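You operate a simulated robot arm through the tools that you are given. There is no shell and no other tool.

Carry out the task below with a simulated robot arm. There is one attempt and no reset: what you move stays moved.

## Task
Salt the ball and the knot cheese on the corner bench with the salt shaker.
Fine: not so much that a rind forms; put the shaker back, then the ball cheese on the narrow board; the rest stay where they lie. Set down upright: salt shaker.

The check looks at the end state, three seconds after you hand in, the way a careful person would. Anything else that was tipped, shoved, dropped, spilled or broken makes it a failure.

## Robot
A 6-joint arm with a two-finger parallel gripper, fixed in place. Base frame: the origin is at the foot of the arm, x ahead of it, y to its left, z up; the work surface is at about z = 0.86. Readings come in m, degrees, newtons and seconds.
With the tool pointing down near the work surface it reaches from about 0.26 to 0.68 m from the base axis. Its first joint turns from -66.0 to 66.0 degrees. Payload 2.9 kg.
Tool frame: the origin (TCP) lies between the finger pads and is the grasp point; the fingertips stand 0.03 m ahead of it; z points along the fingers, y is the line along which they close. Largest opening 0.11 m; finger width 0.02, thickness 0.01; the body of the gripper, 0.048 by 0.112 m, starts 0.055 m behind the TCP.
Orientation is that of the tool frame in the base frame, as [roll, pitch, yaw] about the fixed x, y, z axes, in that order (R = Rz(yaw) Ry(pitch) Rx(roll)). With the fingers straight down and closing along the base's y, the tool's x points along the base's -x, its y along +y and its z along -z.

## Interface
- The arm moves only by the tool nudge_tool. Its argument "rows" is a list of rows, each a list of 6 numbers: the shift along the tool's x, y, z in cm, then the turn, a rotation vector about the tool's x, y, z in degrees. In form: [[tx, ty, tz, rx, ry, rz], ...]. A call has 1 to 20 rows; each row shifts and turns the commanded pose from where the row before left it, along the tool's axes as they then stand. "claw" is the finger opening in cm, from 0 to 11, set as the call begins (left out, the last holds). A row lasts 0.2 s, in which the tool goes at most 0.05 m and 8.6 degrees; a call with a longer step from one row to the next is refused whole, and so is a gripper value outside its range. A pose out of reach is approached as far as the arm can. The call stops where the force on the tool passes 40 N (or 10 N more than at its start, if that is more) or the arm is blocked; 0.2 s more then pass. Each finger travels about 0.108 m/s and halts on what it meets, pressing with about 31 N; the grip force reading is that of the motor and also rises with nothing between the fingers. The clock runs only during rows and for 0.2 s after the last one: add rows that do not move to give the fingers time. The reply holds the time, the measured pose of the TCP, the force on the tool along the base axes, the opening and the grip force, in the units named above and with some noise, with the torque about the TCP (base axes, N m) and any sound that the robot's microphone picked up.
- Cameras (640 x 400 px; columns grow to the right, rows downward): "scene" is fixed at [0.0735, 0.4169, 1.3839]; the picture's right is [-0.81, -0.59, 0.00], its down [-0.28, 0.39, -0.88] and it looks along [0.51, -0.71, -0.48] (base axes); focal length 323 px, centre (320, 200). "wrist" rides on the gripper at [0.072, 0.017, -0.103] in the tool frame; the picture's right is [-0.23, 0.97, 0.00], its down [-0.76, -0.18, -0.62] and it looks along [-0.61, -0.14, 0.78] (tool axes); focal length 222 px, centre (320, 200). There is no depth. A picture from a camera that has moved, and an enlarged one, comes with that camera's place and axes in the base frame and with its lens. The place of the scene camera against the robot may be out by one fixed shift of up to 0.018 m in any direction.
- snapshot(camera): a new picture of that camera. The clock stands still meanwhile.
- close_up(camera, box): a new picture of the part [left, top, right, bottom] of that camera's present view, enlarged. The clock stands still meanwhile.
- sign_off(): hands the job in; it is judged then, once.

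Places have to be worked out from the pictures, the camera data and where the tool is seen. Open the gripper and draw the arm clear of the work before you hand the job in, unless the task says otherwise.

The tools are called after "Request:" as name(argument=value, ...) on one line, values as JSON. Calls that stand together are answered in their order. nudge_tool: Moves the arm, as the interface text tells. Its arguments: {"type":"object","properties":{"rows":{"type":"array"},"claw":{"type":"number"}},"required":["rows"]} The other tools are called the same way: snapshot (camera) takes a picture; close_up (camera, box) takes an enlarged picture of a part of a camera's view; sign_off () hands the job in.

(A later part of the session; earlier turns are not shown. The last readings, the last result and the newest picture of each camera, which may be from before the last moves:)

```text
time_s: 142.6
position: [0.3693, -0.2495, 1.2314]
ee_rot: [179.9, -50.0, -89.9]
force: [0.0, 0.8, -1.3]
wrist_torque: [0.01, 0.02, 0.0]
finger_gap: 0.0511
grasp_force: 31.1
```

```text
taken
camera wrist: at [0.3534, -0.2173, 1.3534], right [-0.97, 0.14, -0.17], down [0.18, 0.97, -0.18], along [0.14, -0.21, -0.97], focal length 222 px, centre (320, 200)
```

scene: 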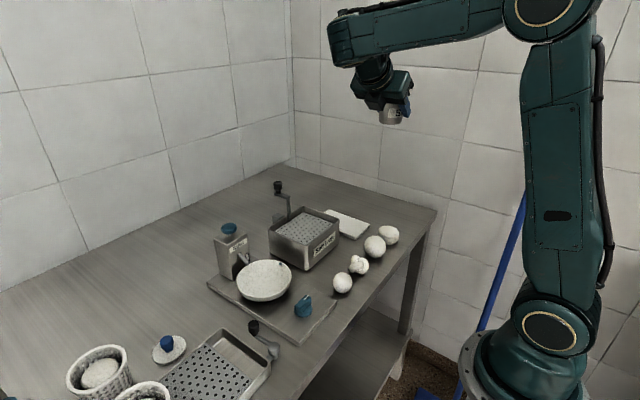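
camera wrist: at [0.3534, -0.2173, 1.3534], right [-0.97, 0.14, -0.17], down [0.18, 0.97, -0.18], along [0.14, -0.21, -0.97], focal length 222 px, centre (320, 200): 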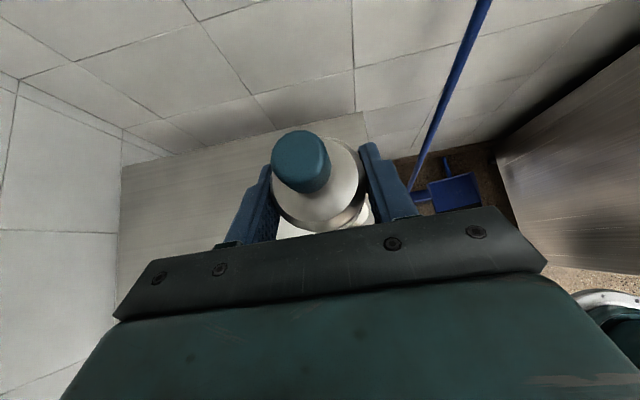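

Upright again. I'm moving to 12 cm above the ball and trying long fast vertical strokes (10 cm), which reach a higher true speed than the short ones.

Request:
nudge_tool(rows=[[-3.86, 0.375, 1.62, 0, 0, 0], [-3.86, 0.375, 1.62, 0, 0, 0], [-3.86, 0.375, 1.62, 0, 0, 0], [-3.86, 0.375, 1.62, 0, 0, 0], [0, 0, 0, 0, 0, 0]])

Request:
nudge_tool(rows=[[3.75, 0, -3.15, 0, 0, 0], [3.75, 0, -3.15, 0, 0, 0], [-3.75, 0, 3.15, 0, 0, 0], [-3.75, 0, 3.15, 0, 0, 0], [3.75, 0, -3.15, 0, 0, 0], [3.75, 0, -3.15, 0, 0, 0], [-3.75, 0, 3.15, 0, 0, 0], [-3.75, 0, 3.15, 0, 0, 0], [3.75, 0, -3.15, 0, 0, 0], [3.75, 0, -3.15, 0, 0, 0], [-3.75, 0, 3.15, 0, 0, 0], [-3.75, 0, 3.15, 0, 0, 0], [0, 0, 0, 0, 0, 0]])

Request:
close_up(camera="scene", box=[325, 180, 425, 300])

Request:
close_up(camera="scene", box=[360, 230, 390, 262])

```text
time_s: 143.8
position: [0.354, -0.1989, 1.0696]
ee_rot: [-179.9, -50.0, -90.0]
force: [0.4, 0.7, -1.6]
wrist_torque: [-0.03, 0.01, 0.01]
finger_gap: 0.0515
grasp_force: 31.0
```

```text
time_s: 146.6
position: [0.3529, -0.1982, 1.0705]
ee_rot: [-179.9, -50.0, -90.0]
force: [0.2, 0.5, -2.1]
wrist_torque: [0.01, -0.04, 0.03]
finger_gap: 0.051
grasp_force: 31.4
```

```text
3.33 times, centred on (375, 240) of scene
camera zoom: at [0.0735, 0.4169, 1.3839], right [-0.81, -0.59, 0.0], down [-0.28, 0.39, -0.88], along [0.51, -0.71, -0.48], focal length 1078 px, centre (137, 67)
```

zoom: 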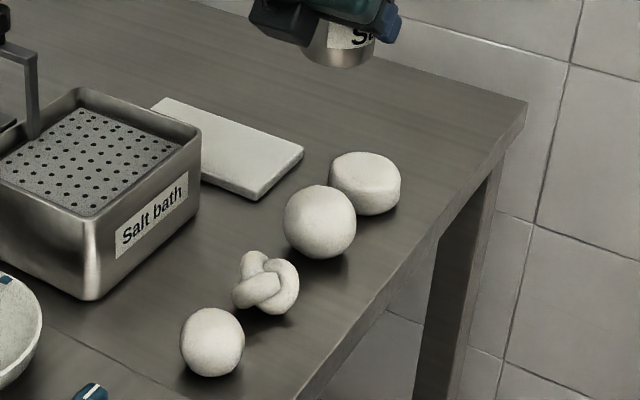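

```text
12.50 times, centred on (375, 246) of scene
camera zoom: at [0.0735, 0.4169, 1.3839], right [-0.81, -0.59, 0.0], down [-0.28, 0.39, -0.88], along [0.51, -0.71, -0.48], focal length 4043 px, centre (-368, -375)
```

zoom: 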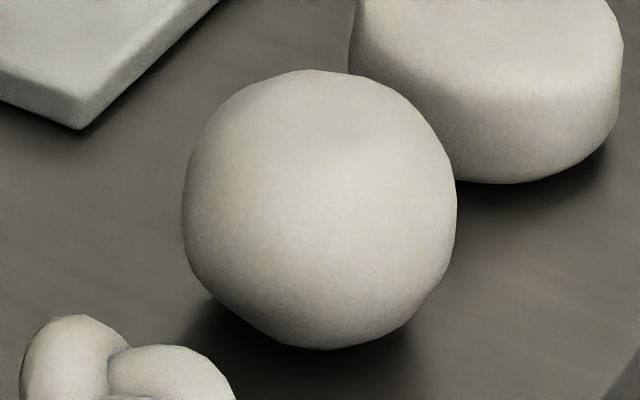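

Vertical strokes do nothing whether short or long. I'm testing a sieving motion: fast side-to-side strokes along x (no neighbours that way), several cycles, lower over the ball.

Request:
nudge_tool(rows=[[-2.3, 0, 1.93, 0, 0, 0], [-2.3, 0, 1.93, 0, 0, 0], [0, 2.4, 0, 0, 0, 0], [0, -4.9, 0, 0, 0, 0], [0, 4.9, 0, 0, 0, 0], [0, -4.9, 0, 0, 0, 0], [0, 4.9, 0, 0, 0, 0], [0, -4.9, 0, 0, 0, 0], [0, 4.9, 0, 0, 0, 0], [0, -4.9, 0, 0, 0, 0], [0, 2.5, 0, 0, 0, 0], [0, 0, 0, 0, 0, 0]])

Request:
close_up(camera="scene", box=[325, 180, 425, 300])

Request:
close_up(camera="scene", box=[360, 230, 390, 262])

```text
time_s: 149.2
position: [0.3553, -0.1989, 1.0122]
ee_rot: [-180.0, -50.0, -90.0]
force: [-0.2, 0.6, -1.1]
wrist_torque: [0.04, -0.02, 0.03]
finger_gap: 0.0513
grasp_force: 31.0
```

```text
3.33 times, centred on (375, 240) of scene
camera zoom: at [0.0735, 0.4169, 1.3839], right [-0.81, -0.59, 0.0], down [-0.28, 0.39, -0.88], along [0.51, -0.71, -0.48], focal length 1078 px, centre (137, 67)
```

zoom: 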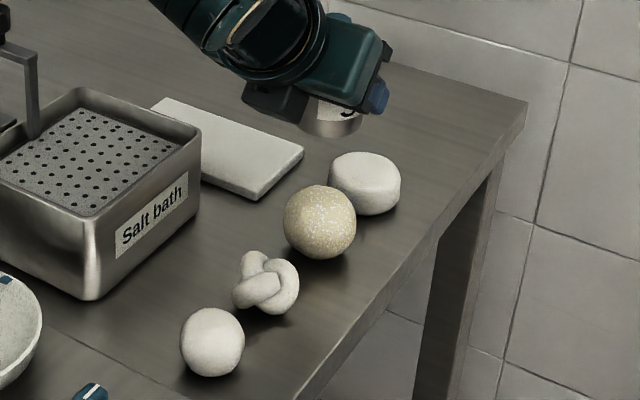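

```text
12.50 times, centred on (375, 246) of scene
camera zoom: at [0.0735, 0.4169, 1.3839], right [-0.81, -0.59, 0.0], down [-0.28, 0.39, -0.88], along [0.51, -0.71, -0.48], focal length 4043 px, centre (-368, -375)
```

zoom: 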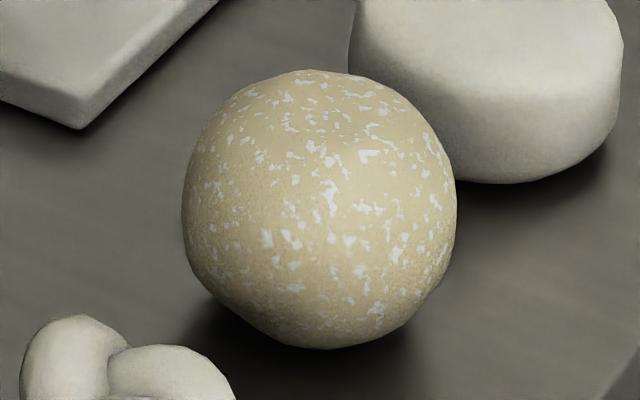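

Now it works: fast sideways strokes shook salt onto the ball, which now shows white grains over a yellowish surface. I must be more sparing with the knot, so I'm looking closely at the ball and the neighbours first.

Request:
close_up(camera="scene", box=[325, 220, 405, 300])

Request:
close_up(camera="scene", box=[367, 236, 379, 250])

Request:
close_up(camera="scene", box=[50, 330, 170, 400])

```text
5.00 times, centred on (365, 260) of scene
camera zoom: at [0.0735, 0.4169, 1.3839], right [-0.81, -0.59, 0.0], down [-0.28, 0.39, -0.88], along [0.51, -0.71, -0.48], focal length 1617 px, centre (95, -100)
```

zoom: 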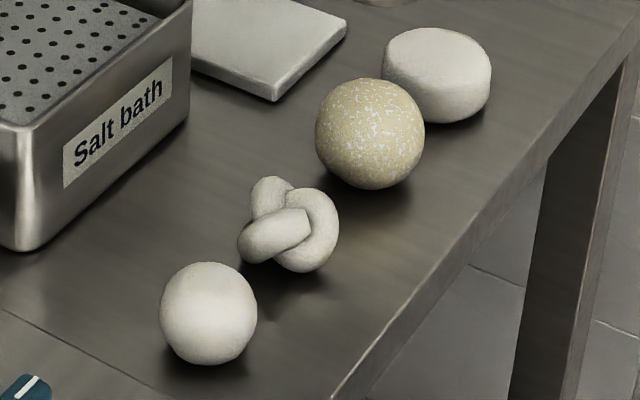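

```text
16.00 times, centred on (373, 243) of scene
camera zoom: at [0.0735, 0.4169, 1.3839], right [-0.81, -0.59, 0.0], down [-0.28, 0.39, -0.88], along [0.51, -0.71, -0.48], focal length 5175 px, centre (-528, -488)
```

zoom: 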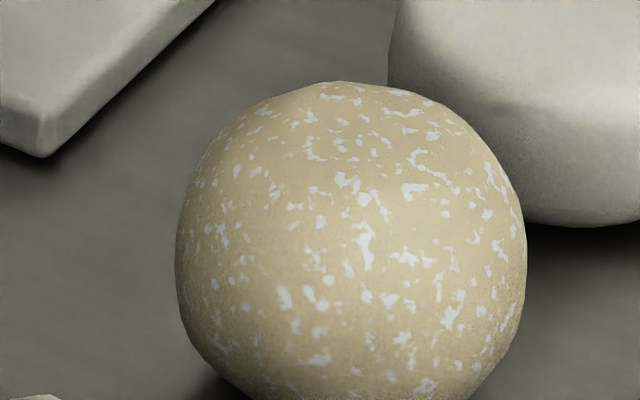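

```text
5.33 times, centred on (110, 365) of scene
camera zoom: at [0.0735, 0.4169, 1.3839], right [-0.81, -0.59, 0.0], down [-0.28, 0.39, -0.88], along [0.51, -0.71, -0.48], focal length 1725 px, centre (1440, -680)
```

zoom: 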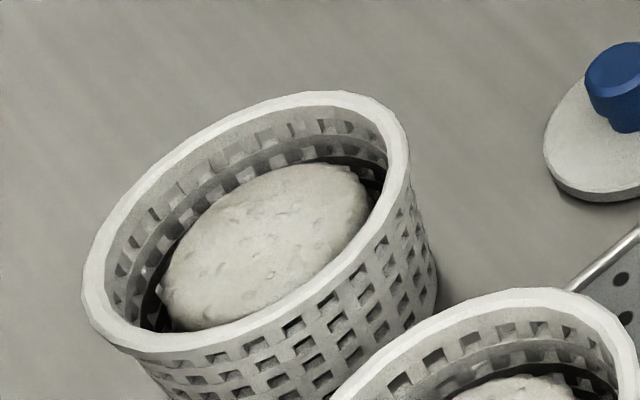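

The neighbours and bench are clean. I'm moving slowly over to the knot at (0.354, -0.117), keeping the shaker upright and smooth.

Request:
nudge_tool(rows=[[-1.05, 0, -1.26, 0, 0, 0], [-1.05, 0, -1.26, 0, 0, 0], [-1.05, 0, -1.26, 0, 0, 0], [-1.05, 0, -1.26, 0, 0, 0], [-1.05, 0, -1.26, 0, 0, 0], [0, 0, 0, 0, 0, 0]])

Request:
snapshot(camera="scene")

Request:
close_up(camera="scene", box=[325, 220, 405, 300])

```text
time_s: 150.6
position: [0.3541, -0.1184, 1.009]
ee_rot: [180.0, -50.0, -90.0]
force: [-0.3, -0.3, -2.2]
wrist_torque: [-0.03, 0.01, 0.0]
finger_gap: 0.0512
grasp_force: 31.4
```

```text
taken
```

scene: 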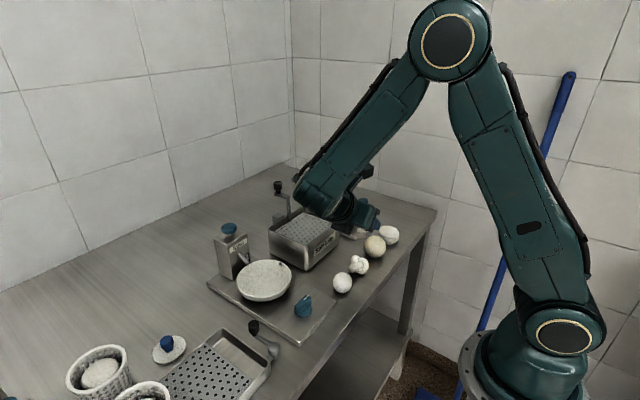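

```text
5.00 times, centred on (365, 260) of scene
camera zoom: at [0.0735, 0.4169, 1.3839], right [-0.81, -0.59, 0.0], down [-0.28, 0.39, -0.88], along [0.51, -0.71, -0.48], focal length 1617 px, centre (95, -100)
```

zoom: 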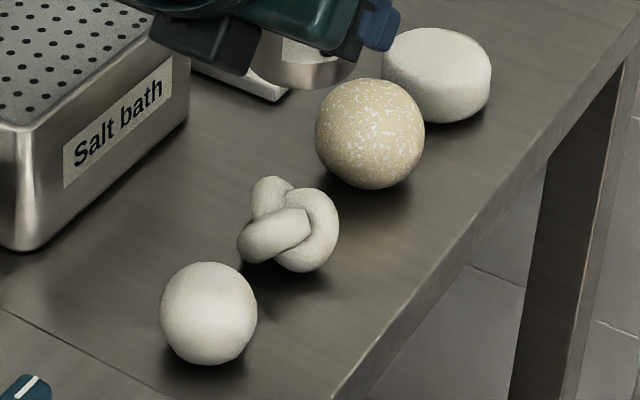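

The shaker hangs over the knot, about 7 cm above its top. I'm giving just one sideways stroke pair and looking.

Request:
nudge_tool(rows=[[0, 2.4, 0, 0, 0, 0], [0, -4.9, 0, 0, 0, 0], [0, 2.5, 0, 0, 0, 0], [0, 0, 0, 0, 0, 0]])

Request:
close_up(camera="scene", box=[325, 220, 405, 300])

Request:
close_up(camera="scene", box=[343, 250, 373, 280])

```text
time_s: 151.6
position: [0.3544, -0.1173, 1.0108]
ee_rot: [180.0, -50.0, -89.9]
force: [-0.6, -0.5, -1.3]
wrist_torque: [0.01, 0.01, -0.01]
finger_gap: 0.0513
grasp_force: 31.3
```

```text
5.00 times, centred on (365, 260) of scene
camera zoom: at [0.0735, 0.4169, 1.3839], right [-0.81, -0.59, 0.0], down [-0.28, 0.39, -0.88], along [0.51, -0.71, -0.48], focal length 1617 px, centre (95, -100)
```

zoom: 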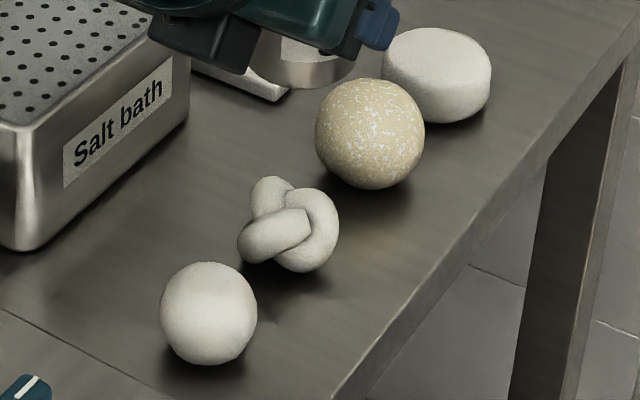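

```text
13.33 times, centred on (358, 265) of scene
camera zoom: at [0.0735, 0.4169, 1.3839], right [-0.81, -0.59, 0.0], down [-0.28, 0.39, -0.88], along [0.51, -0.71, -0.48], focal length 4312 px, centre (-187, -667)
```

zoom: 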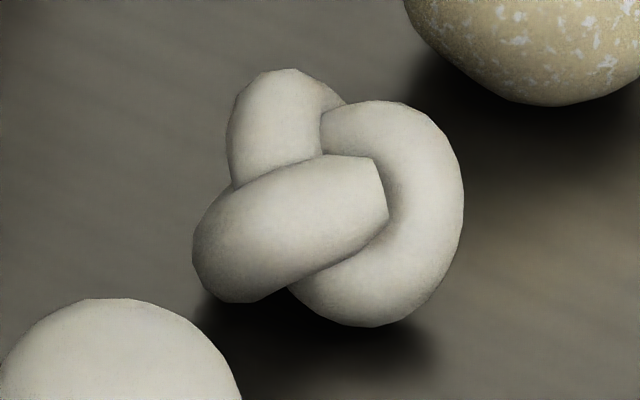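

No grains on the knot yet. I'm adding a slightly longer burst, three reversals, and checking again.

Request:
nudge_tool(rows=[[0, 2.4, 0, 0, 0, 0], [0, -4.9, 0, 0, 0, 0], [0, 4.9, 0, 0, 0, 0], [0, -2.4, 0, 0, 0, 0], [0, 0, 0, 0, 0, 0]])

Request:
close_up(camera="scene", box=[343, 250, 373, 280])

```text
time_s: 152.8
position: [0.3542, -0.1187, 1.0107]
ee_rot: [-180.0, -50.0, -89.9]
force: [-0.5, 1.3, -1.7]
wrist_torque: [0.0, -0.02, 0.01]
finger_gap: 0.051
grasp_force: 30.7
```

```text
13.33 times, centred on (358, 265) of scene
camera zoom: at [0.0735, 0.4169, 1.3839], right [-0.81, -0.59, 0.0], down [-0.28, 0.39, -0.88], along [0.51, -0.71, -0.48], focal length 4312 px, centre (-187, -667)
```

zoom: 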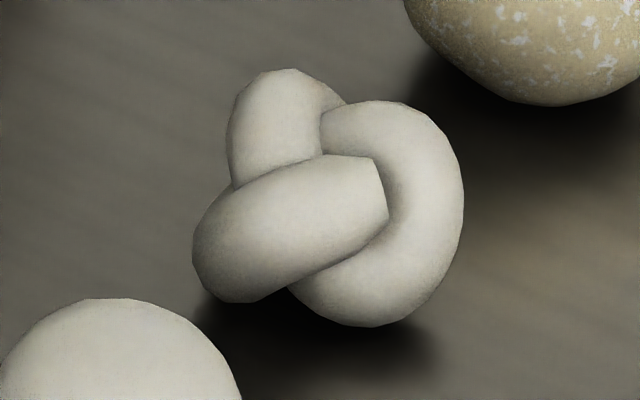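

Still nothing visible. I'm adding a burst of four reversals and checking again.

Request:
nudge_tool(rows=[[0, 2.4, 0, 0, 0, 0], [0, -4.9, 0, 0, 0, 0], [0, 4.9, 0, 0, 0, 0], [0, -4.9, 0, 0, 0, 0], [0, 2.5, 0, 0, 0, 0], [0, 0, 0, 0, 0, 0]])

Request:
close_up(camera="scene", box=[343, 250, 373, 280])

```text
time_s: 154.2
position: [0.3542, -0.117, 1.0098]
ee_rot: [180.0, -50.0, -89.9]
force: [-0.2, 0.1, -1.6]
wrist_torque: [0.03, 0.0, 0.03]
finger_gap: 0.0514
grasp_force: 30.9
```

```text
13.33 times, centred on (358, 265) of scene
camera zoom: at [0.0735, 0.4169, 1.3839], right [-0.81, -0.59, 0.0], down [-0.28, 0.39, -0.88], along [0.51, -0.71, -0.48], focal length 4312 px, centre (-187, -667)
```

zoom: 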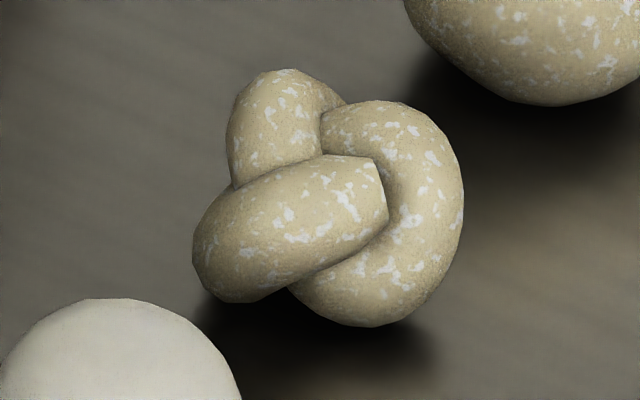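

The knot now shows the same light coat of grains as the ball, and it went straight from bare to this, so both are at the first, fine stage. I stop shaking here and carry the shaker smoothly up and back over its home.

Request:
nudge_tool(rows=[[1.5, 0, -1.26, 0, 0, 0], [2.3, 0, -1.93, 0, 0, 0], [2.3, 0, -1.93, 0, 0, 0], [0.8, 0, -0.67, 0, 0, 0], [1.0, -0.5, 1.2, 0, 0, 0], [1.96, -1.09, 2.34, 0, 0, 0], [1.96, -1.09, 2.34, 0, 0, 0], [1.96, -1.09, 2.34, 0, 0, 0], [1.96, -1.09, 2.34, 0, 0, 0], [1.96, -1.09, 2.34, 0, 0, 0], [1.96, -1.09, 2.34, 0, 0, 0], [1.96, -1.09, 2.34, 0, 0, 0], [0.97, -0.6, 1.14, 0, 0, 0], [0, 0, 0, 0, 0, 0]])

Request:
snapshot(camera="wrist")

Request:
snapshot(camera="scene")

```text
time_s: 157.2
position: [0.4423, -0.362, 1.1001]
ee_rot: [179.9, -50.0, -89.9]
force: [0.1, -0.5, -1.7]
wrist_torque: [-0.03, 0.01, 0.01]
finger_gap: 0.0515
grasp_force: 31.0
```

```text
taken
camera wrist: at [0.426, -0.3308, 1.2235], right [-0.97, 0.15, -0.17], down [0.18, 0.97, -0.18], along [0.14, -0.21, -0.97], focal length 222 px, centre (320, 200)
```

wrist: 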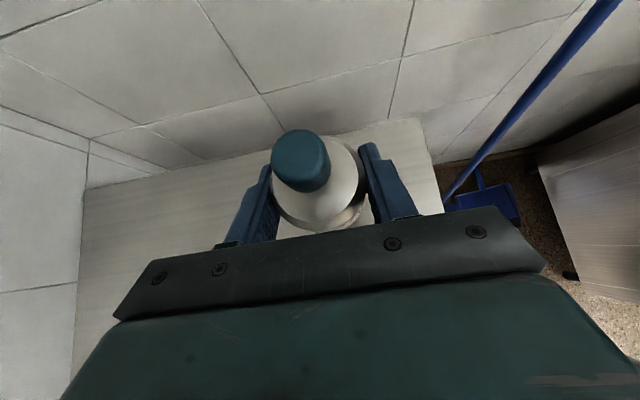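

```text
taken
```

scene: 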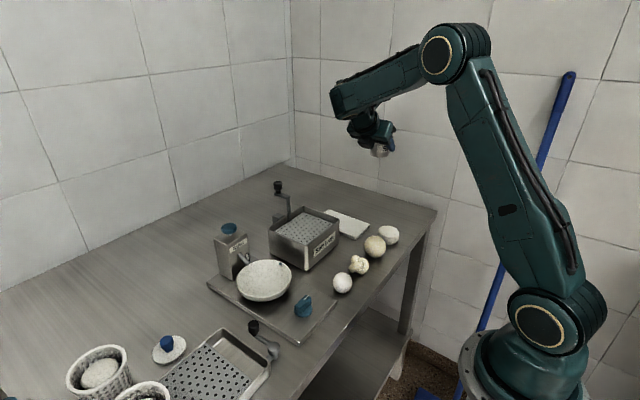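

The shaker is above its home spot. I'm descending to about 2.5 cm above the bench and checking that it still hangs upright.

Request:
nudge_tool(rows=[[-3.06, 0, 2.57, 0, 0, 0], [-3.06, 0, 2.57, 0, 0, 0], [-3.06, 0, 2.57, 0, 0, 0], [-3.06, 0, 2.57, 0, 0, 0], [-1.5, 0, 1.26, 0, 0, 0], [0, 0, 0, 0, 0, 0]])

Request:
close_up(camera="scene", box=[340, 170, 420, 240])

Request:
snapshot(camera="wrist")

```text
time_s: 158.6
position: [0.4411, -0.3625, 0.9203]
ee_rot: [179.9, -50.0, -89.9]
force: [-0.3, -0.3, -1.6]
wrist_torque: [0.01, 0.0, -0.02]
finger_gap: 0.0513
grasp_force: 31.2
```

```text
5.71 times, centred on (380, 205) of scene
camera zoom: at [0.0735, 0.4169, 1.3839], right [-0.81, -0.59, 0.0], down [-0.28, 0.39, -0.88], along [0.51, -0.71, -0.48], focal length 1848 px, centre (-23, 171)
```

zoom: 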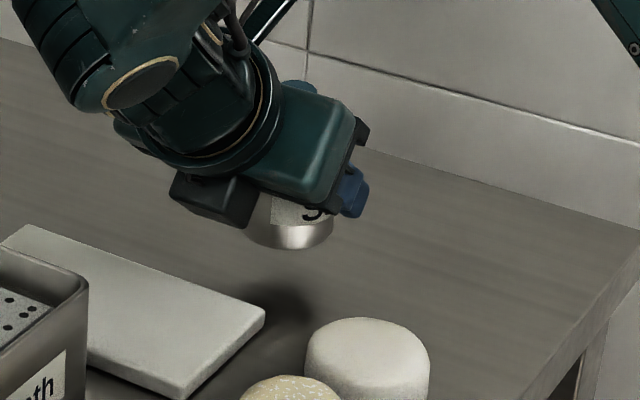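

```text
taken
camera wrist: at [0.426, -0.3302, 1.0435], right [-0.97, 0.15, -0.17], down [0.18, 0.97, -0.18], along [0.14, -0.21, -0.97], focal length 222 px, centre (320, 200)
```

wrist: 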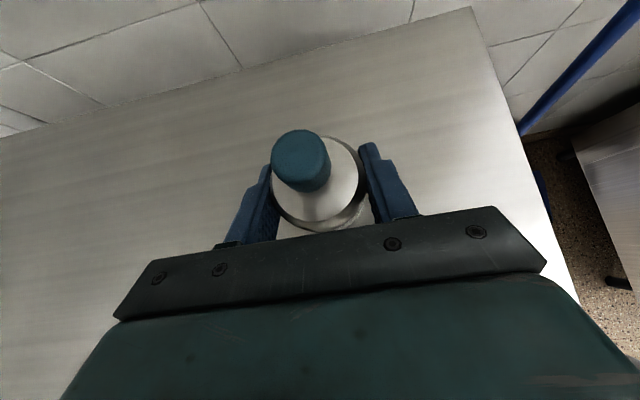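

Hanging essentially upright, within about 2°. I'm lowering the rest gently, with millimetre steps at the end.

Request:
nudge_tool(rows=[[-0.77, 0, 0.64, 0, 0, 0], [-0.61, 0, 0.51, 0, 0, 0], [-0.08, 0, 0.064, 0, 0, 0], [-0.08, 0, 0.064, 0, 0, 0], [0, 0, 0, 0, 0, 0]])

Request:
nudge_tool(rows=[[-0.08, 0, 0.064, 0, 0, 0], [-0.08, 0, 0.064, 0, 0, 0], [0, 0, 0, 0, 0, 0]])

```text
time_s: 159.8
position: [0.4412, -0.362, 0.9027]
ee_rot: [-180.0, -50.0, -90.0]
force: [0.0, 0.4, -0.7]
wrist_torque: [-0.03, 0.0, 0.01]
finger_gap: 0.0515
grasp_force: 30.7
```

```text
time_s: 160.6
position: [0.4417, -0.3611, 0.899]
ee_rot: [179.9, -50.0, -89.9]
force: [-0.2, 0.7, -1.6]
wrist_torque: [-0.02, 0.0, 0.03]
finger_gap: 0.0515
grasp_force: 31.3
```

Request:
nudge_tool(rows=[[-0.08, 0, 0.064, 0, 0, 0], [-0.08, 0, 0.064, 0, 0, 0], [0, 0, 0, 0, 0, 0]])

Request:
close_up(camera="scene", box=[340, 170, 420, 240])

```text
time_s: 161.4
position: [0.4415, -0.3611, 0.8975]
ee_rot: [-180.0, -50.0, -90.1]
force: [-0.2, -0.4, -1.6]
wrist_torque: [0.0, -0.01, -0.01]
finger_gap: 0.0516
grasp_force: 30.4
```

```text
5.71 times, centred on (380, 205) of scene
camera zoom: at [0.0735, 0.4169, 1.3839], right [-0.81, -0.59, 0.0], down [-0.28, 0.39, -0.88], along [0.51, -0.71, -0.48], focal length 1848 px, centre (-23, 171)
```

zoom: 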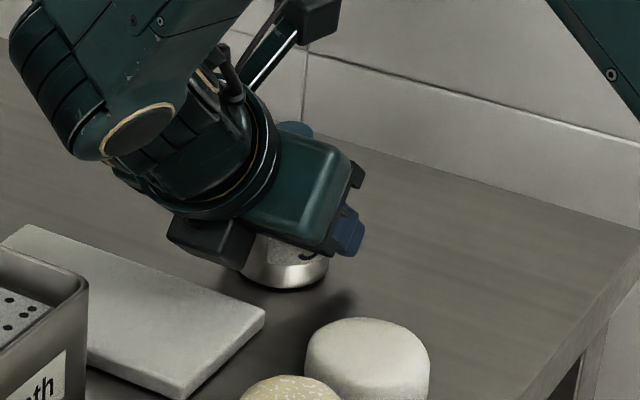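

Not touching yet, with a thin gap visible. I'm continuing in 1 mm steps and watching both force and finger clearance.

Request:
nudge_tool(rows=[[-0.08, 0, 0.064, 0, 0, 0], [-0.08, 0, 0.064, 0, 0, 0], [0, 0, 0, 0, 0, 0]])

Request:
close_up(camera="scene", box=[350, 195, 400, 230])

```text
time_s: 162.2
position: [0.4392, -0.361, 0.8946]
ee_rot: [-180.0, -50.0, -90.0]
force: [-1.0, -1.0, 1.2]
wrist_torque: [0.01, 0.03, 0.01]
finger_gap: 0.051
grasp_force: 30.9
```

```text
11.43 times, centred on (375, 212) of scene
camera zoom: at [0.0734, 0.4169, 1.3839], right [-0.81, -0.59, 0.0], down [-0.28, 0.39, -0.88], along [0.51, -0.71, -0.48], focal length 3696 px, centre (-309, 57)
```

zoom: 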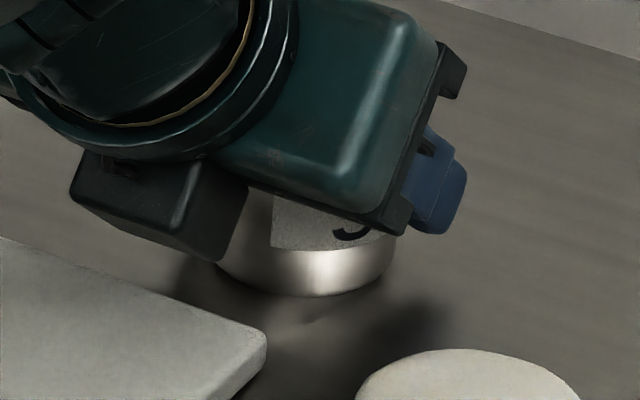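

Contact has begun; the force swung to +1.2 N. I'm opening the fingers and backing straight out along the tool axis.

Request:
nudge_tool(claw=7.5, rows=[[0, 0, 0, 0, 0, 0], [0, 0, 0, 0, 0, 0], [0, 0, 0, 0, 0, 0]])

Request:
snapshot(camera="wrist")

```text
time_s: 163.0
position: [0.4421, -0.3621, 0.8951]
ee_rot: [-180.0, -50.1, -90.0]
force: [0.8, -0.7, 0.5]
wrist_torque: [0.01, -0.01, -0.01]
finger_gap: 0.0749
grasp_force: 0.1
```

```text
taken
camera wrist: at [0.4256, -0.3292, 1.0182], right [-0.97, 0.15, -0.17], down [0.18, 0.97, -0.18], along [0.14, -0.21, -0.97], focal length 222 px, centre (320, 200)
```

wrist: 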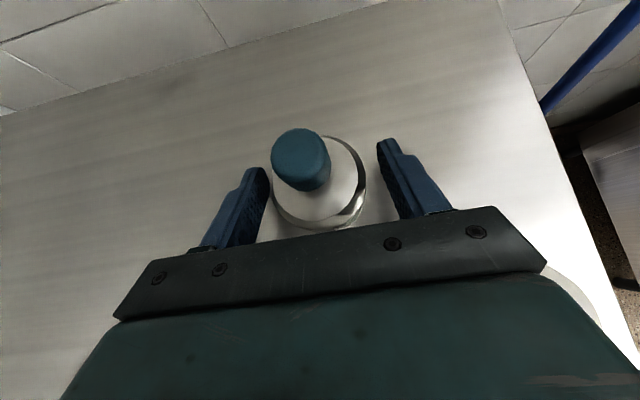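

The shaker stands free between the open fingers, within a millimetre or two of where it was. I'm backing out along the tool axis and rising.

Request:
nudge_tool(rows=[[0, 0, -2.0, 0, 0, 0], [0, 0, -3.0, 0, 0, 0], [0, 0, -3.5, 0, 0, 0], [0, 0, -3.5, 0, 0, 0], [3.0, 0, -2.5, 0, 0, 0], [3.0, 0, -2.5, 0, 0, 0], [3.0, 0, -2.5, 0, 0, 0], [0, 0, 0, 0, 0, 0]])

Request:
close_up(camera="scene", box=[340, 170, 420, 250])

Request:
close_up(camera="scene", box=[325, 220, 405, 300])

```text
time_s: 164.8
position: [0.4399, -0.2704, 1.09]
ee_rot: [179.8, -49.9, -89.9]
force: [-0.6, -0.4, -0.3]
wrist_torque: [-0.02, 0.02, -0.05]
finger_gap: 0.0753
grasp_force: 0.1
```

```text
5.00 times, centred on (380, 210) of scene
camera zoom: at [0.0735, 0.4169, 1.3839], right [-0.81, -0.59, 0.0], down [-0.28, 0.39, -0.88], along [0.51, -0.71, -0.48], focal length 1617 px, centre (20, 150)
```

zoom: 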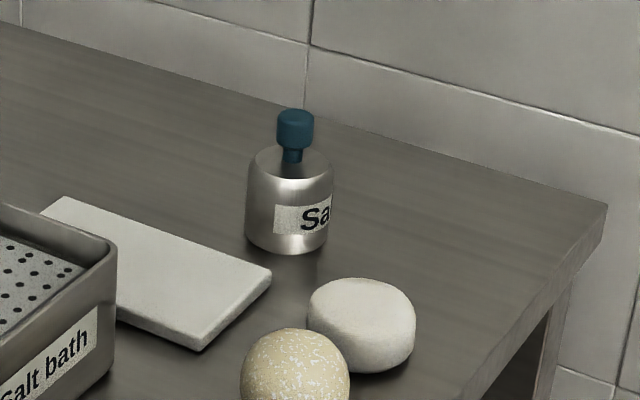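

```text
5.00 times, centred on (365, 260) of scene
camera zoom: at [0.0735, 0.4169, 1.3839], right [-0.81, -0.59, 0.0], down [-0.28, 0.39, -0.88], along [0.51, -0.71, -0.48], focal length 1617 px, centre (95, -100)
```

zoom: 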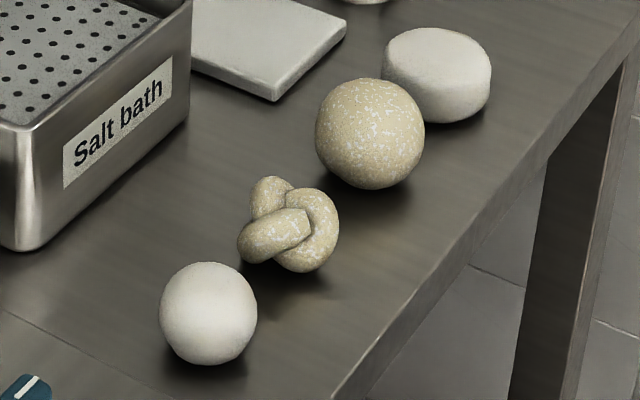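

Both cheeses carry the same light coat and the shaker stands upright at home. Next is the ball: I'll straighten the tool, keep yaw -90° so the fingers close along x (clear of the wheel and knot), and hover above it.

Request:
nudge_tool(claw=8, rows=[[0, 0, 0, 0, -8.5, 0], [0, 0, 0, 0, -8.5, 0], [0, 0, 0, 0, -8.5, 0], [0, 0, 0, 0, -8.5, 0], [0, 0, 0, 0, -8.5, 0], [0, 0, 0, 0, -7.5, 0], [-2.3, 2.85, 0, 0, 0, 0], [-2.3, 2.85, 0, 0, 0, 0], [-2.4, 2.9, 0, 0, 0, 0], [0, 0, 0, 0, 0, 0]])

Request:
snapshot(camera="wrist")

Request:
snapshot(camera="scene")

```text
time_s: 167.0
position: [0.3553, -0.2003, 1.0912]
ee_rot: [180.0, 0.0, -90.0]
force: [0.7, 0.3, -0.8]
wrist_torque: [-0.01, 0.02, -0.02]
finger_gap: 0.0801
grasp_force: 0.1
```

```text
taken
camera wrist: at [0.3383, -0.2725, 1.1947], right [-0.97, 0.23, 0.0], down [0.18, 0.76, 0.62], along [0.14, 0.61, -0.78], focal length 222 px, centre (320, 200)
```

wrist: 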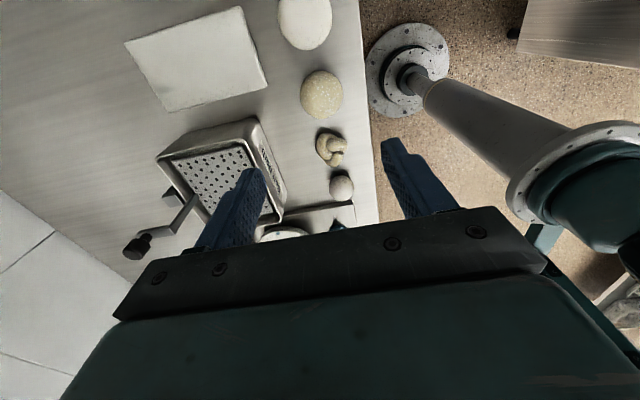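

```text
taken
```

scene: 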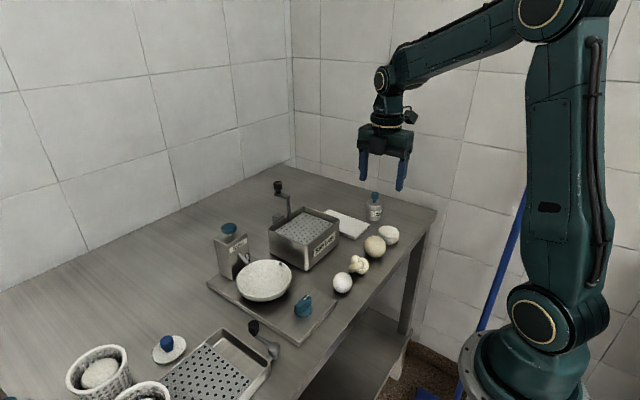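

The ball back-projects to (0.354, -0.202), right below the tool. I'm taking one comparison zoom of the coats on the ball and knot, and a check of the bench around them.

Request:
close_up(camera="wrist", box=[290, 60, 360, 175])

Request:
close_up(camera="scene", box=[340, 225, 400, 280])

Request:
close_up(camera="wrist", box=[110, 0, 280, 120])

```text
3.48 times, centred on (325, 118) of wrist
camera zoom: at [0.3383, -0.2725, 1.1947], right [-0.97, 0.23, 0.0], down [0.18, 0.76, 0.62], along [0.14, 0.61, -0.78], focal length 773 px, centre (303, 487)
```

zoom: 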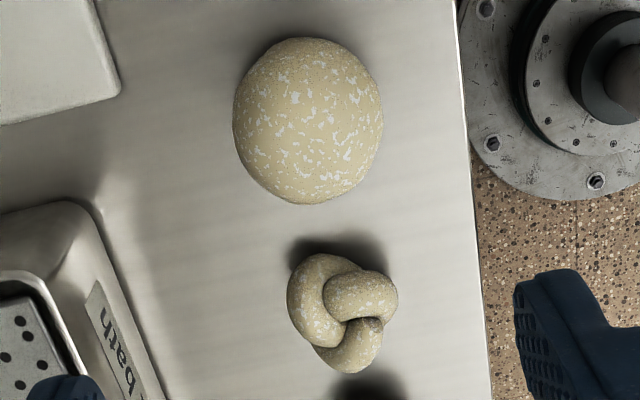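

```text
7.27 times, centred on (370, 252) of scene
camera zoom: at [0.0734, 0.4169, 1.3839], right [-0.81, -0.59, 0.0], down [-0.28, 0.39, -0.88], along [0.51, -0.71, -0.48], focal length 2352 px, centre (-44, -182)
```

zoom: 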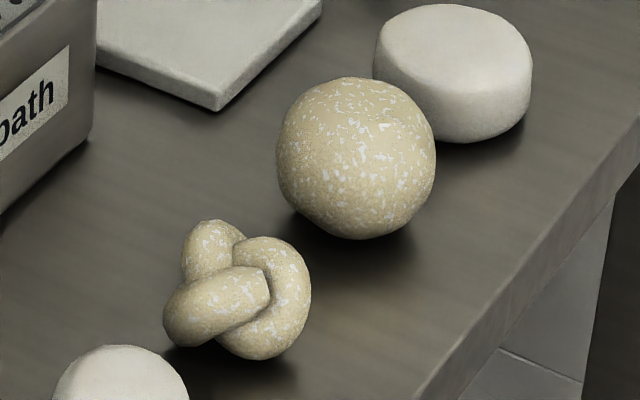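

```text
3.33 times, centred on (195, 60) of wrist
camera zoom: at [0.3383, -0.2725, 1.1947], right [-0.97, 0.23, 0.0], down [0.18, 0.76, 0.62], along [0.14, 0.61, -0.78], focal length 740 px, centre (737, 667)
```

zoom: 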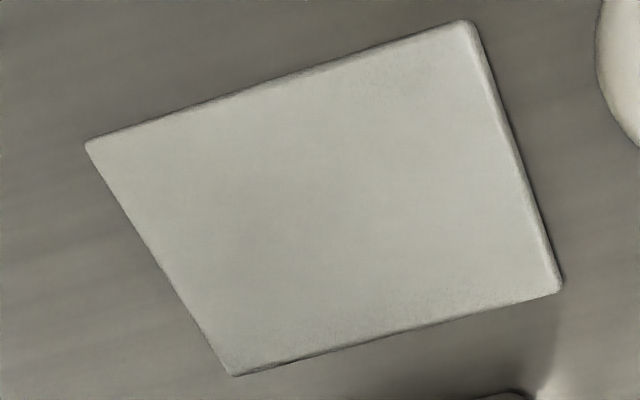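

Coats match and the bench is clean. I'm descending over the ball with the fingers along x, to TCP z≈0.894.

Request:
nudge_tool(rows=[[0.1, 0.1, 4.5, 0, 0, 0], [0, 0, 4.5, 0, 0, 0], [0, 0, 4.5, 0, 0, 0], [0, 0, 3.0, 0, 0, 0], [0, 0, 0, 0, 0, 0]])

Request:
snapshot(camera="wrist")

Request:
close_up(camera="scene", box=[325, 170, 425, 290])

```text
time_s: 168.2
position: [0.3547, -0.2023, 0.9253]
ee_rot: [-179.9, 0.0, -90.0]
force: [0.3, -0.2, -0.2]
wrist_torque: [0.01, 0.0, 0.01]
finger_gap: 0.0798
grasp_force: 0.0
```

```text
taken
camera wrist: at [0.3388, -0.274, 1.0291], right [-0.97, 0.23, 0.0], down [0.18, 0.76, 0.62], along [0.14, 0.61, -0.78], focal length 222 px, centre (320, 200)
```

wrist: 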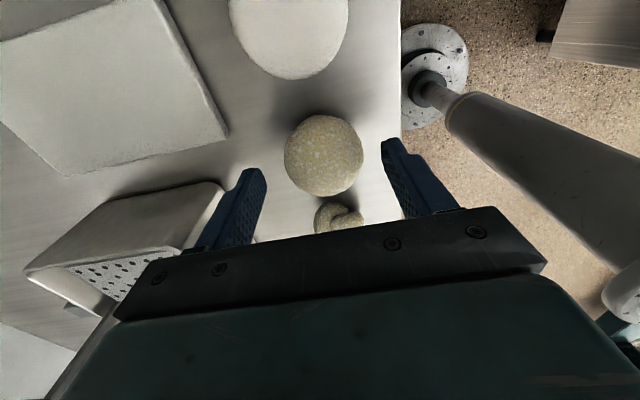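

```text
3.33 times, centred on (375, 230) of scene
camera zoom: at [0.0735, 0.4169, 1.3839], right [-0.81, -0.59, 0.0], down [-0.28, 0.39, -0.88], along [0.51, -0.71, -0.48], focal length 1078 px, centre (137, 100)
```

zoom: 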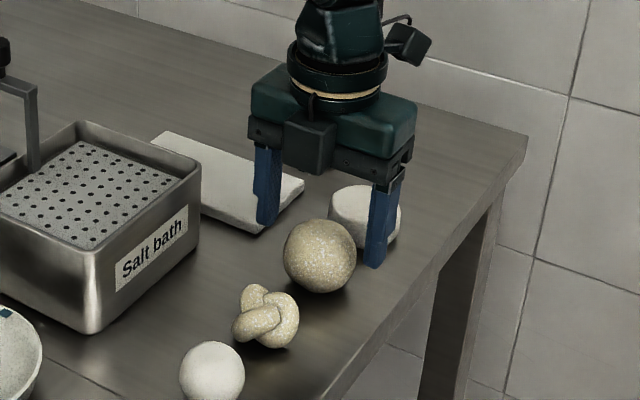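

Ball and fingers are centred to within 2 mm. I'm descending the last 3 cm.

Request:
nudge_tool(rows=[[0, 0.12, 1.5, 0, 0, 0], [0, 0, 1.5, 0, 0, 0], [0, 0, 0.1, 0, 0, 0], [0, 0, 0, 0, 0, 0]])

Request:
snapshot(camera="wrist")

```text
time_s: 169.2
position: [0.3538, -0.2006, 0.894]
ee_rot: [-179.9, 0.1, -90.1]
force: [0.7, 0.8, -0.4]
wrist_torque: [0.02, 0.02, 0.01]
finger_gap: 0.0799
grasp_force: 0.2
```

```text
taken
camera wrist: at [0.3375, -0.2739, 0.9983], right [-0.97, 0.23, 0.0], down [0.18, 0.76, 0.62], along [0.14, 0.61, -0.78], focal length 222 px, centre (320, 200)
```

wrist: 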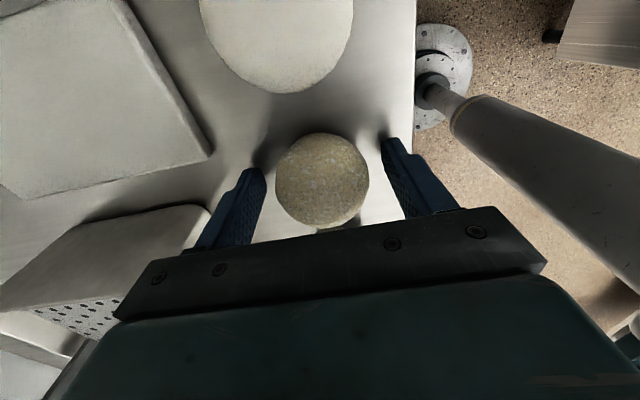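

The ball sits squarely between the pads. I'm closing on it.

Request:
nudge_tool(claw=4.5, rows=[[0, 0, 0, 0, 0, 0], [0, 0, 0, 0, 0, 0], [0, 0, 0, 0, 0, 0]])

Request:
nudge_tool(rows=[[0, 0, -1.0, 0, 0, 0], [0, 0, -2.0, 0, 0, 0], [0, 0, 0, 0, 0, 0]])

Request:
snapshot(camera="wrist")

Request:
close_up(camera="scene", box=[325, 170, 425, 290])

```text
time_s: 170.0
position: [0.3526, -0.2009, 0.8943]
ee_rot: [-180.0, 0.0, -90.1]
force: [0.6, 0.5, -0.5]
wrist_torque: [-0.01, -0.01, -0.01]
finger_gap: 0.0543
grasp_force: 30.9
```

```text
time_s: 170.8
position: [0.3527, -0.2015, 0.9249]
ee_rot: [-180.0, 0.0, -90.0]
force: [-0.3, -0.2, -0.7]
wrist_torque: [0.01, 0.0, 0.06]
finger_gap: 0.0542
grasp_force: 31.2
```

```text
taken
camera wrist: at [0.3371, -0.2741, 1.0284], right [-0.97, 0.23, 0.0], down [0.18, 0.76, 0.62], along [0.14, 0.61, -0.78], focal length 222 px, centre (320, 200)
```

wrist: 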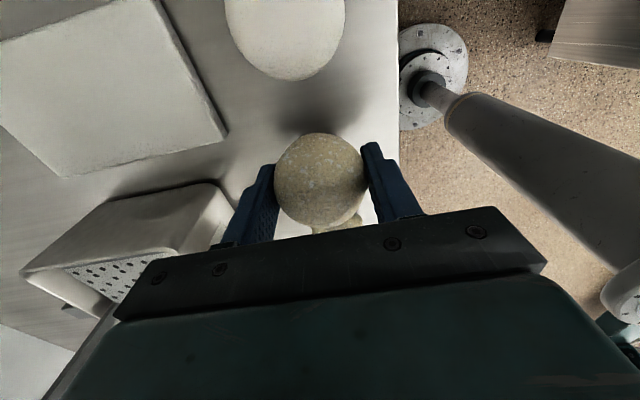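

```text
3.33 times, centred on (375, 230) of scene
camera zoom: at [0.0735, 0.4169, 1.3839], right [-0.81, -0.59, 0.0], down [-0.28, 0.39, -0.88], along [0.51, -0.71, -0.48], focal length 1078 px, centre (137, 100)
```

zoom: 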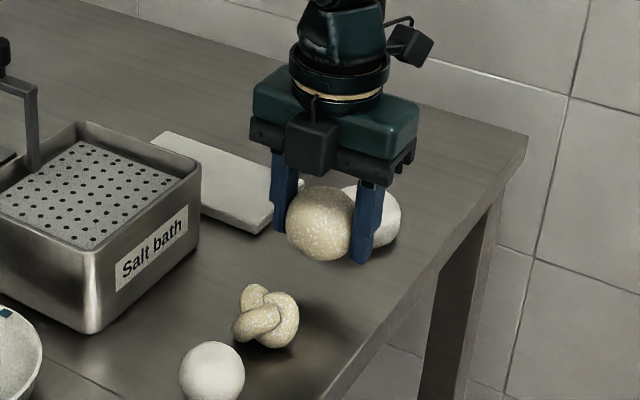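

The ball is firmly held and lifted clear. I'm rising to z≈1.0 and carrying it over the centre of the board, about (0.496, -0.265).

Request:
nudge_tool(rows=[[0, 0, -4.0, 0, 0, 0], [0, 0, -4.0, 0, 0, 0], [1.59, -3.58, 0, 0, 0, 0], [1.59, -3.58, 0, 0, 0, 0], [1.59, -3.58, 0, 0, 0, 0], [1.59, -3.58, 0, 0, 0, 0], [0, 0, 0, 0, 0, 0]])

Request:
snapshot(camera="wrist")

Request:
close_up(camera="scene", box=[300, 130, 420, 260])

```text
time_s: 172.4
position: [0.4955, -0.2646, 1.0023]
ee_rot: [-179.9, 0.0, -89.9]
force: [-0.7, -0.2, -0.6]
wrist_torque: [-0.01, -0.04, 0.0]
finger_gap: 0.0542
grasp_force: 31.2
```

```text
taken
camera wrist: at [0.4806, -0.3376, 1.108], right [-0.97, 0.23, 0.0], down [0.18, 0.76, 0.62], along [0.14, 0.61, -0.78], focal length 222 px, centre (320, 200)
```

wrist: 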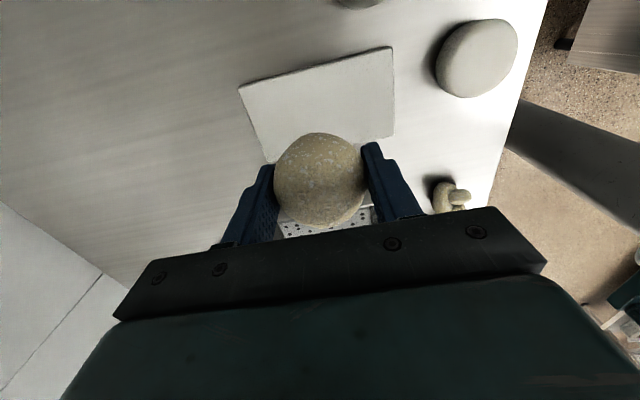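

```text
3.08 times, centred on (360, 195) of scene
camera zoom: at [0.0735, 0.4169, 1.3839], right [-0.81, -0.59, 0.0], down [-0.28, 0.39, -0.88], along [0.51, -0.71, -0.48], focal length 995 px, centre (197, 215)
```

zoom: 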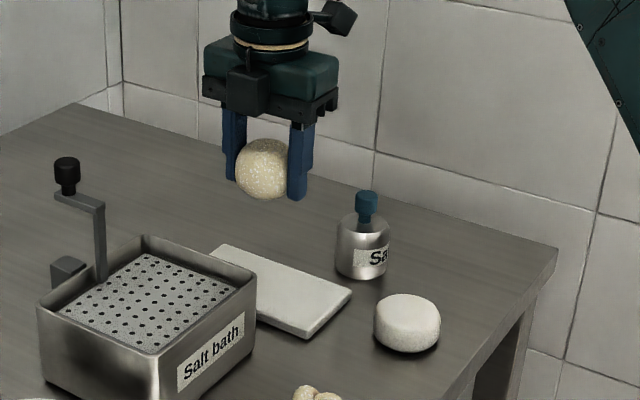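

The board spans about x 0.424–0.568 and y -0.307 to -0.220, and the ball is right over its centre. I'm lowering to about 1 cm above the board.

Request:
nudge_tool(rows=[[0, 0, 3.0, 0, 0, 0], [0, 0, 3.0, 0, 0, 0], [0, 0, 2.6, 0, 0, 0], [0, 0, 0, 0, 0, 0]])

Request:
close_up(camera="scene", box=[310, 180, 390, 250])

Request:
snapshot(camera="wrist")

```text
time_s: 173.4
position: [0.4953, -0.2654, 0.9174]
ee_rot: [180.0, 0.0, -90.0]
force: [0.2, 0.3, -0.9]
wrist_torque: [-0.01, 0.02, 0.0]
finger_gap: 0.0544
grasp_force: 31.0
```

```text
5.71 times, centred on (350, 215) of scene
camera zoom: at [0.0735, 0.4169, 1.3839], right [-0.81, -0.59, 0.0], down [-0.28, 0.39, -0.88], along [0.51, -0.71, -0.48], focal length 1848 px, centre (149, 114)
```

zoom: 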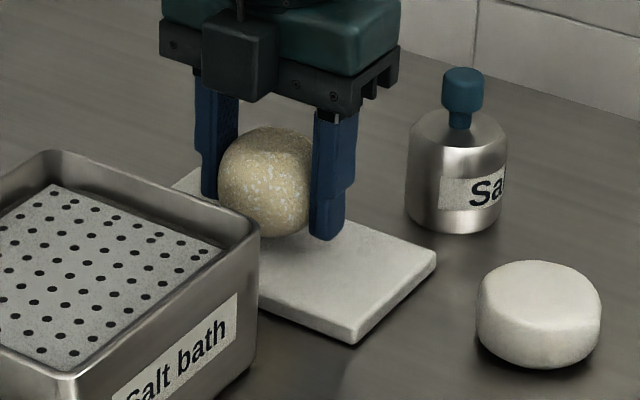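

```text
taken
camera wrist: at [0.4801, -0.3381, 1.0209], right [-0.97, 0.23, 0.0], down [0.18, 0.76, 0.62], along [0.14, 0.61, -0.78], focal length 222 px, centre (320, 200)
```

wrist: 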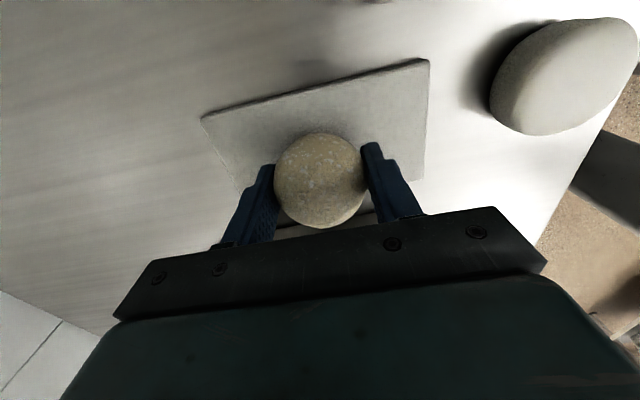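

About 1 cm above the board with the bath and shaker clear. I'm lowering in small steps until I feel contact.

Request:
nudge_tool(rows=[[0, 0, 0.4, 0, 0, 0], [0, 0, 0.3, 0, 0, 0], [0, 0, 0.1, 0, 0, 0], [0, 0, 0.1, 0, 0, 0], [0, 0, 0, 0, 0, 0]])

Request:
nudge_tool(rows=[[0, 0, 0.1, 0, 0, 0], [0, 0, 0.1, 0, 0, 0], [0, 0, 0, 0, 0, 0]])

```text
time_s: 174.6
position: [0.4963, -0.2638, 0.9079]
ee_rot: [180.0, 0.0, -89.9]
force: [0.4, -0.1, -1.6]
wrist_torque: [-0.02, 0.02, -0.01]
finger_gap: 0.0542
grasp_force: 31.5
```

```text
time_s: 175.4
position: [0.4954, -0.2639, 0.9063]
ee_rot: [179.9, 0.0, -90.1]
force: [0.7, 0.1, -1.2]
wrist_torque: [0.03, 0.01, -0.04]
finger_gap: 0.0543
grasp_force: 30.9
```

Request:
nudge_tool(rows=[[0, 0, 0.1, 0, 0, 0], [0, 0, 0.1, 0, 0, 0], [0, 0, 0, 0, 0, 0]])

Request:
close_up(camera="scene", box=[320, 190, 380, 245])

```text
time_s: 176.2
position: [0.4964, -0.2638, 0.9054]
ee_rot: [-179.9, 0.0, -90.0]
force: [-3.9, 2.1, 14.0]
wrist_torque: [0.06, 0.07, 0.03]
finger_gap: 0.0543
grasp_force: 31.1
```

```text
7.27 times, centred on (350, 218) of scene
camera zoom: at [0.0732, 0.4171, 1.3839], right [-0.81, -0.59, 0.0], down [-0.28, 0.39, -0.88], along [0.51, -0.71, -0.48], focal length 2352 px, centre (102, 73)
```

zoom: 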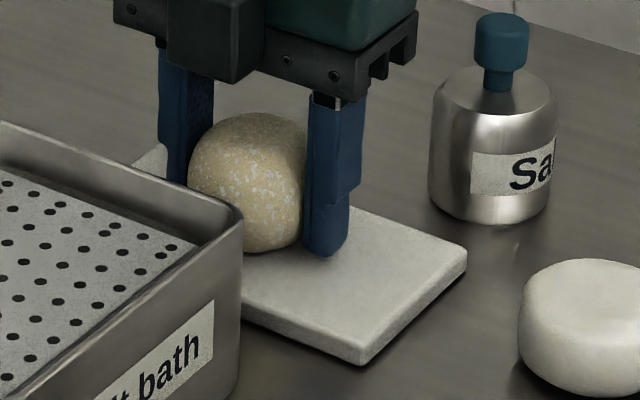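

Contact at 14 N. I'm easing up 1 mm to take the pressure off, then opening in small increments so the ball doesn't roll.

Request:
nudge_tool(rows=[[0, 0, -0.1, 0, 0, 0], [0, 0, 0, 0, 0, 0], [0, 0, 0, 0, 0, 0]])

Request:
nudge_tool(claw=5.7, rows=[[0, 0, 0, 0, 0, 0], [0, 0, 0, 0, 0, 0], [0, 0, 0, 0, 0, 0]])

Request:
snapshot(camera="wrist")

```text
time_s: 177.0
position: [0.4962, -0.2643, 0.9051]
ee_rot: [180.0, -0.1, -89.9]
force: [0.9, 0.2, 7.9]
wrist_torque: [0.04, -0.11, 0.0]
finger_gap: 0.0542
grasp_force: 31.0
```

```text
time_s: 177.8
position: [0.4954, -0.2648, 0.9048]
ee_rot: [180.0, 0.0, -90.0]
force: [0.1, 0.2, 0.6]
wrist_torque: [-0.01, 0.02, 0.0]
finger_gap: 0.0571
grasp_force: 0.0
```

```text
taken
camera wrist: at [0.4802, -0.3376, 1.0098], right [-0.97, 0.23, 0.0], down [0.18, 0.76, 0.62], along [0.14, 0.61, -0.78], focal length 222 px, centre (320, 200)
```

wrist: 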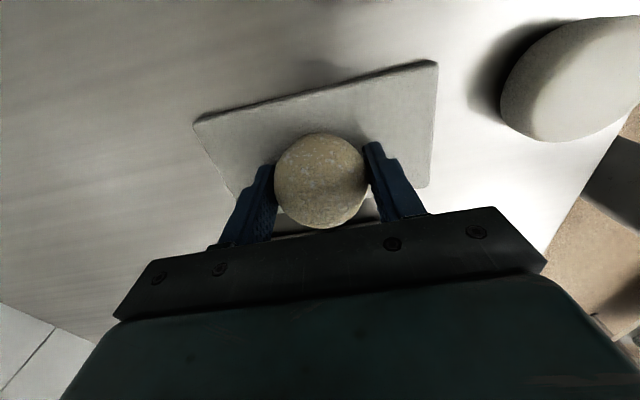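

The ball is released and sitting still. I'm opening further and waiting a moment to see whether it stays put.

Request:
nudge_tool(claw=7.5, rows=[[0, 0, 0, 0, 0, 0], [0, 0, 0, 0, 0, 0], [0, 0, 0, 0, 0, 0], [0, 0, 0, 0, 0, 0], [0, 0, 0, 0, 0, 0]])

Request:
snapshot(camera="wrist")

Request:
close_up(camera="scene", box=[320, 190, 380, 245])

```text
time_s: 179.0
position: [0.4961, -0.2642, 0.9056]
ee_rot: [-179.9, 0.1, -90.0]
force: [-0.1, 0.1, 0.3]
wrist_torque: [0.01, 0.02, -0.04]
finger_gap: 0.0751
grasp_force: 0.0
```

```text
taken
camera wrist: at [0.4803, -0.3376, 1.0099], right [-0.97, 0.23, 0.0], down [0.18, 0.76, 0.62], along [0.14, 0.61, -0.78], focal length 222 px, centre (320, 200)
```

wrist: 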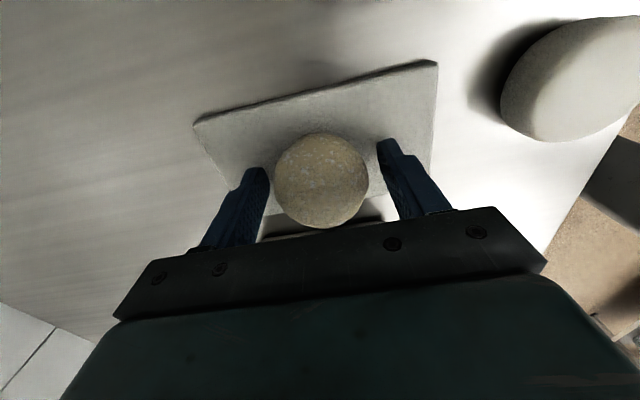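

```text
7.27 times, centred on (350, 218) of scene
camera zoom: at [0.0735, 0.4169, 1.3839], right [-0.81, -0.59, 0.0], down [-0.28, 0.39, -0.88], along [0.51, -0.71, -0.48], focal length 2352 px, centre (102, 73)
```

zoom: 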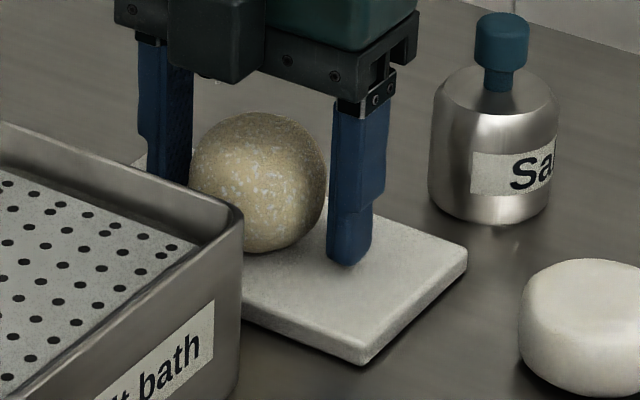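

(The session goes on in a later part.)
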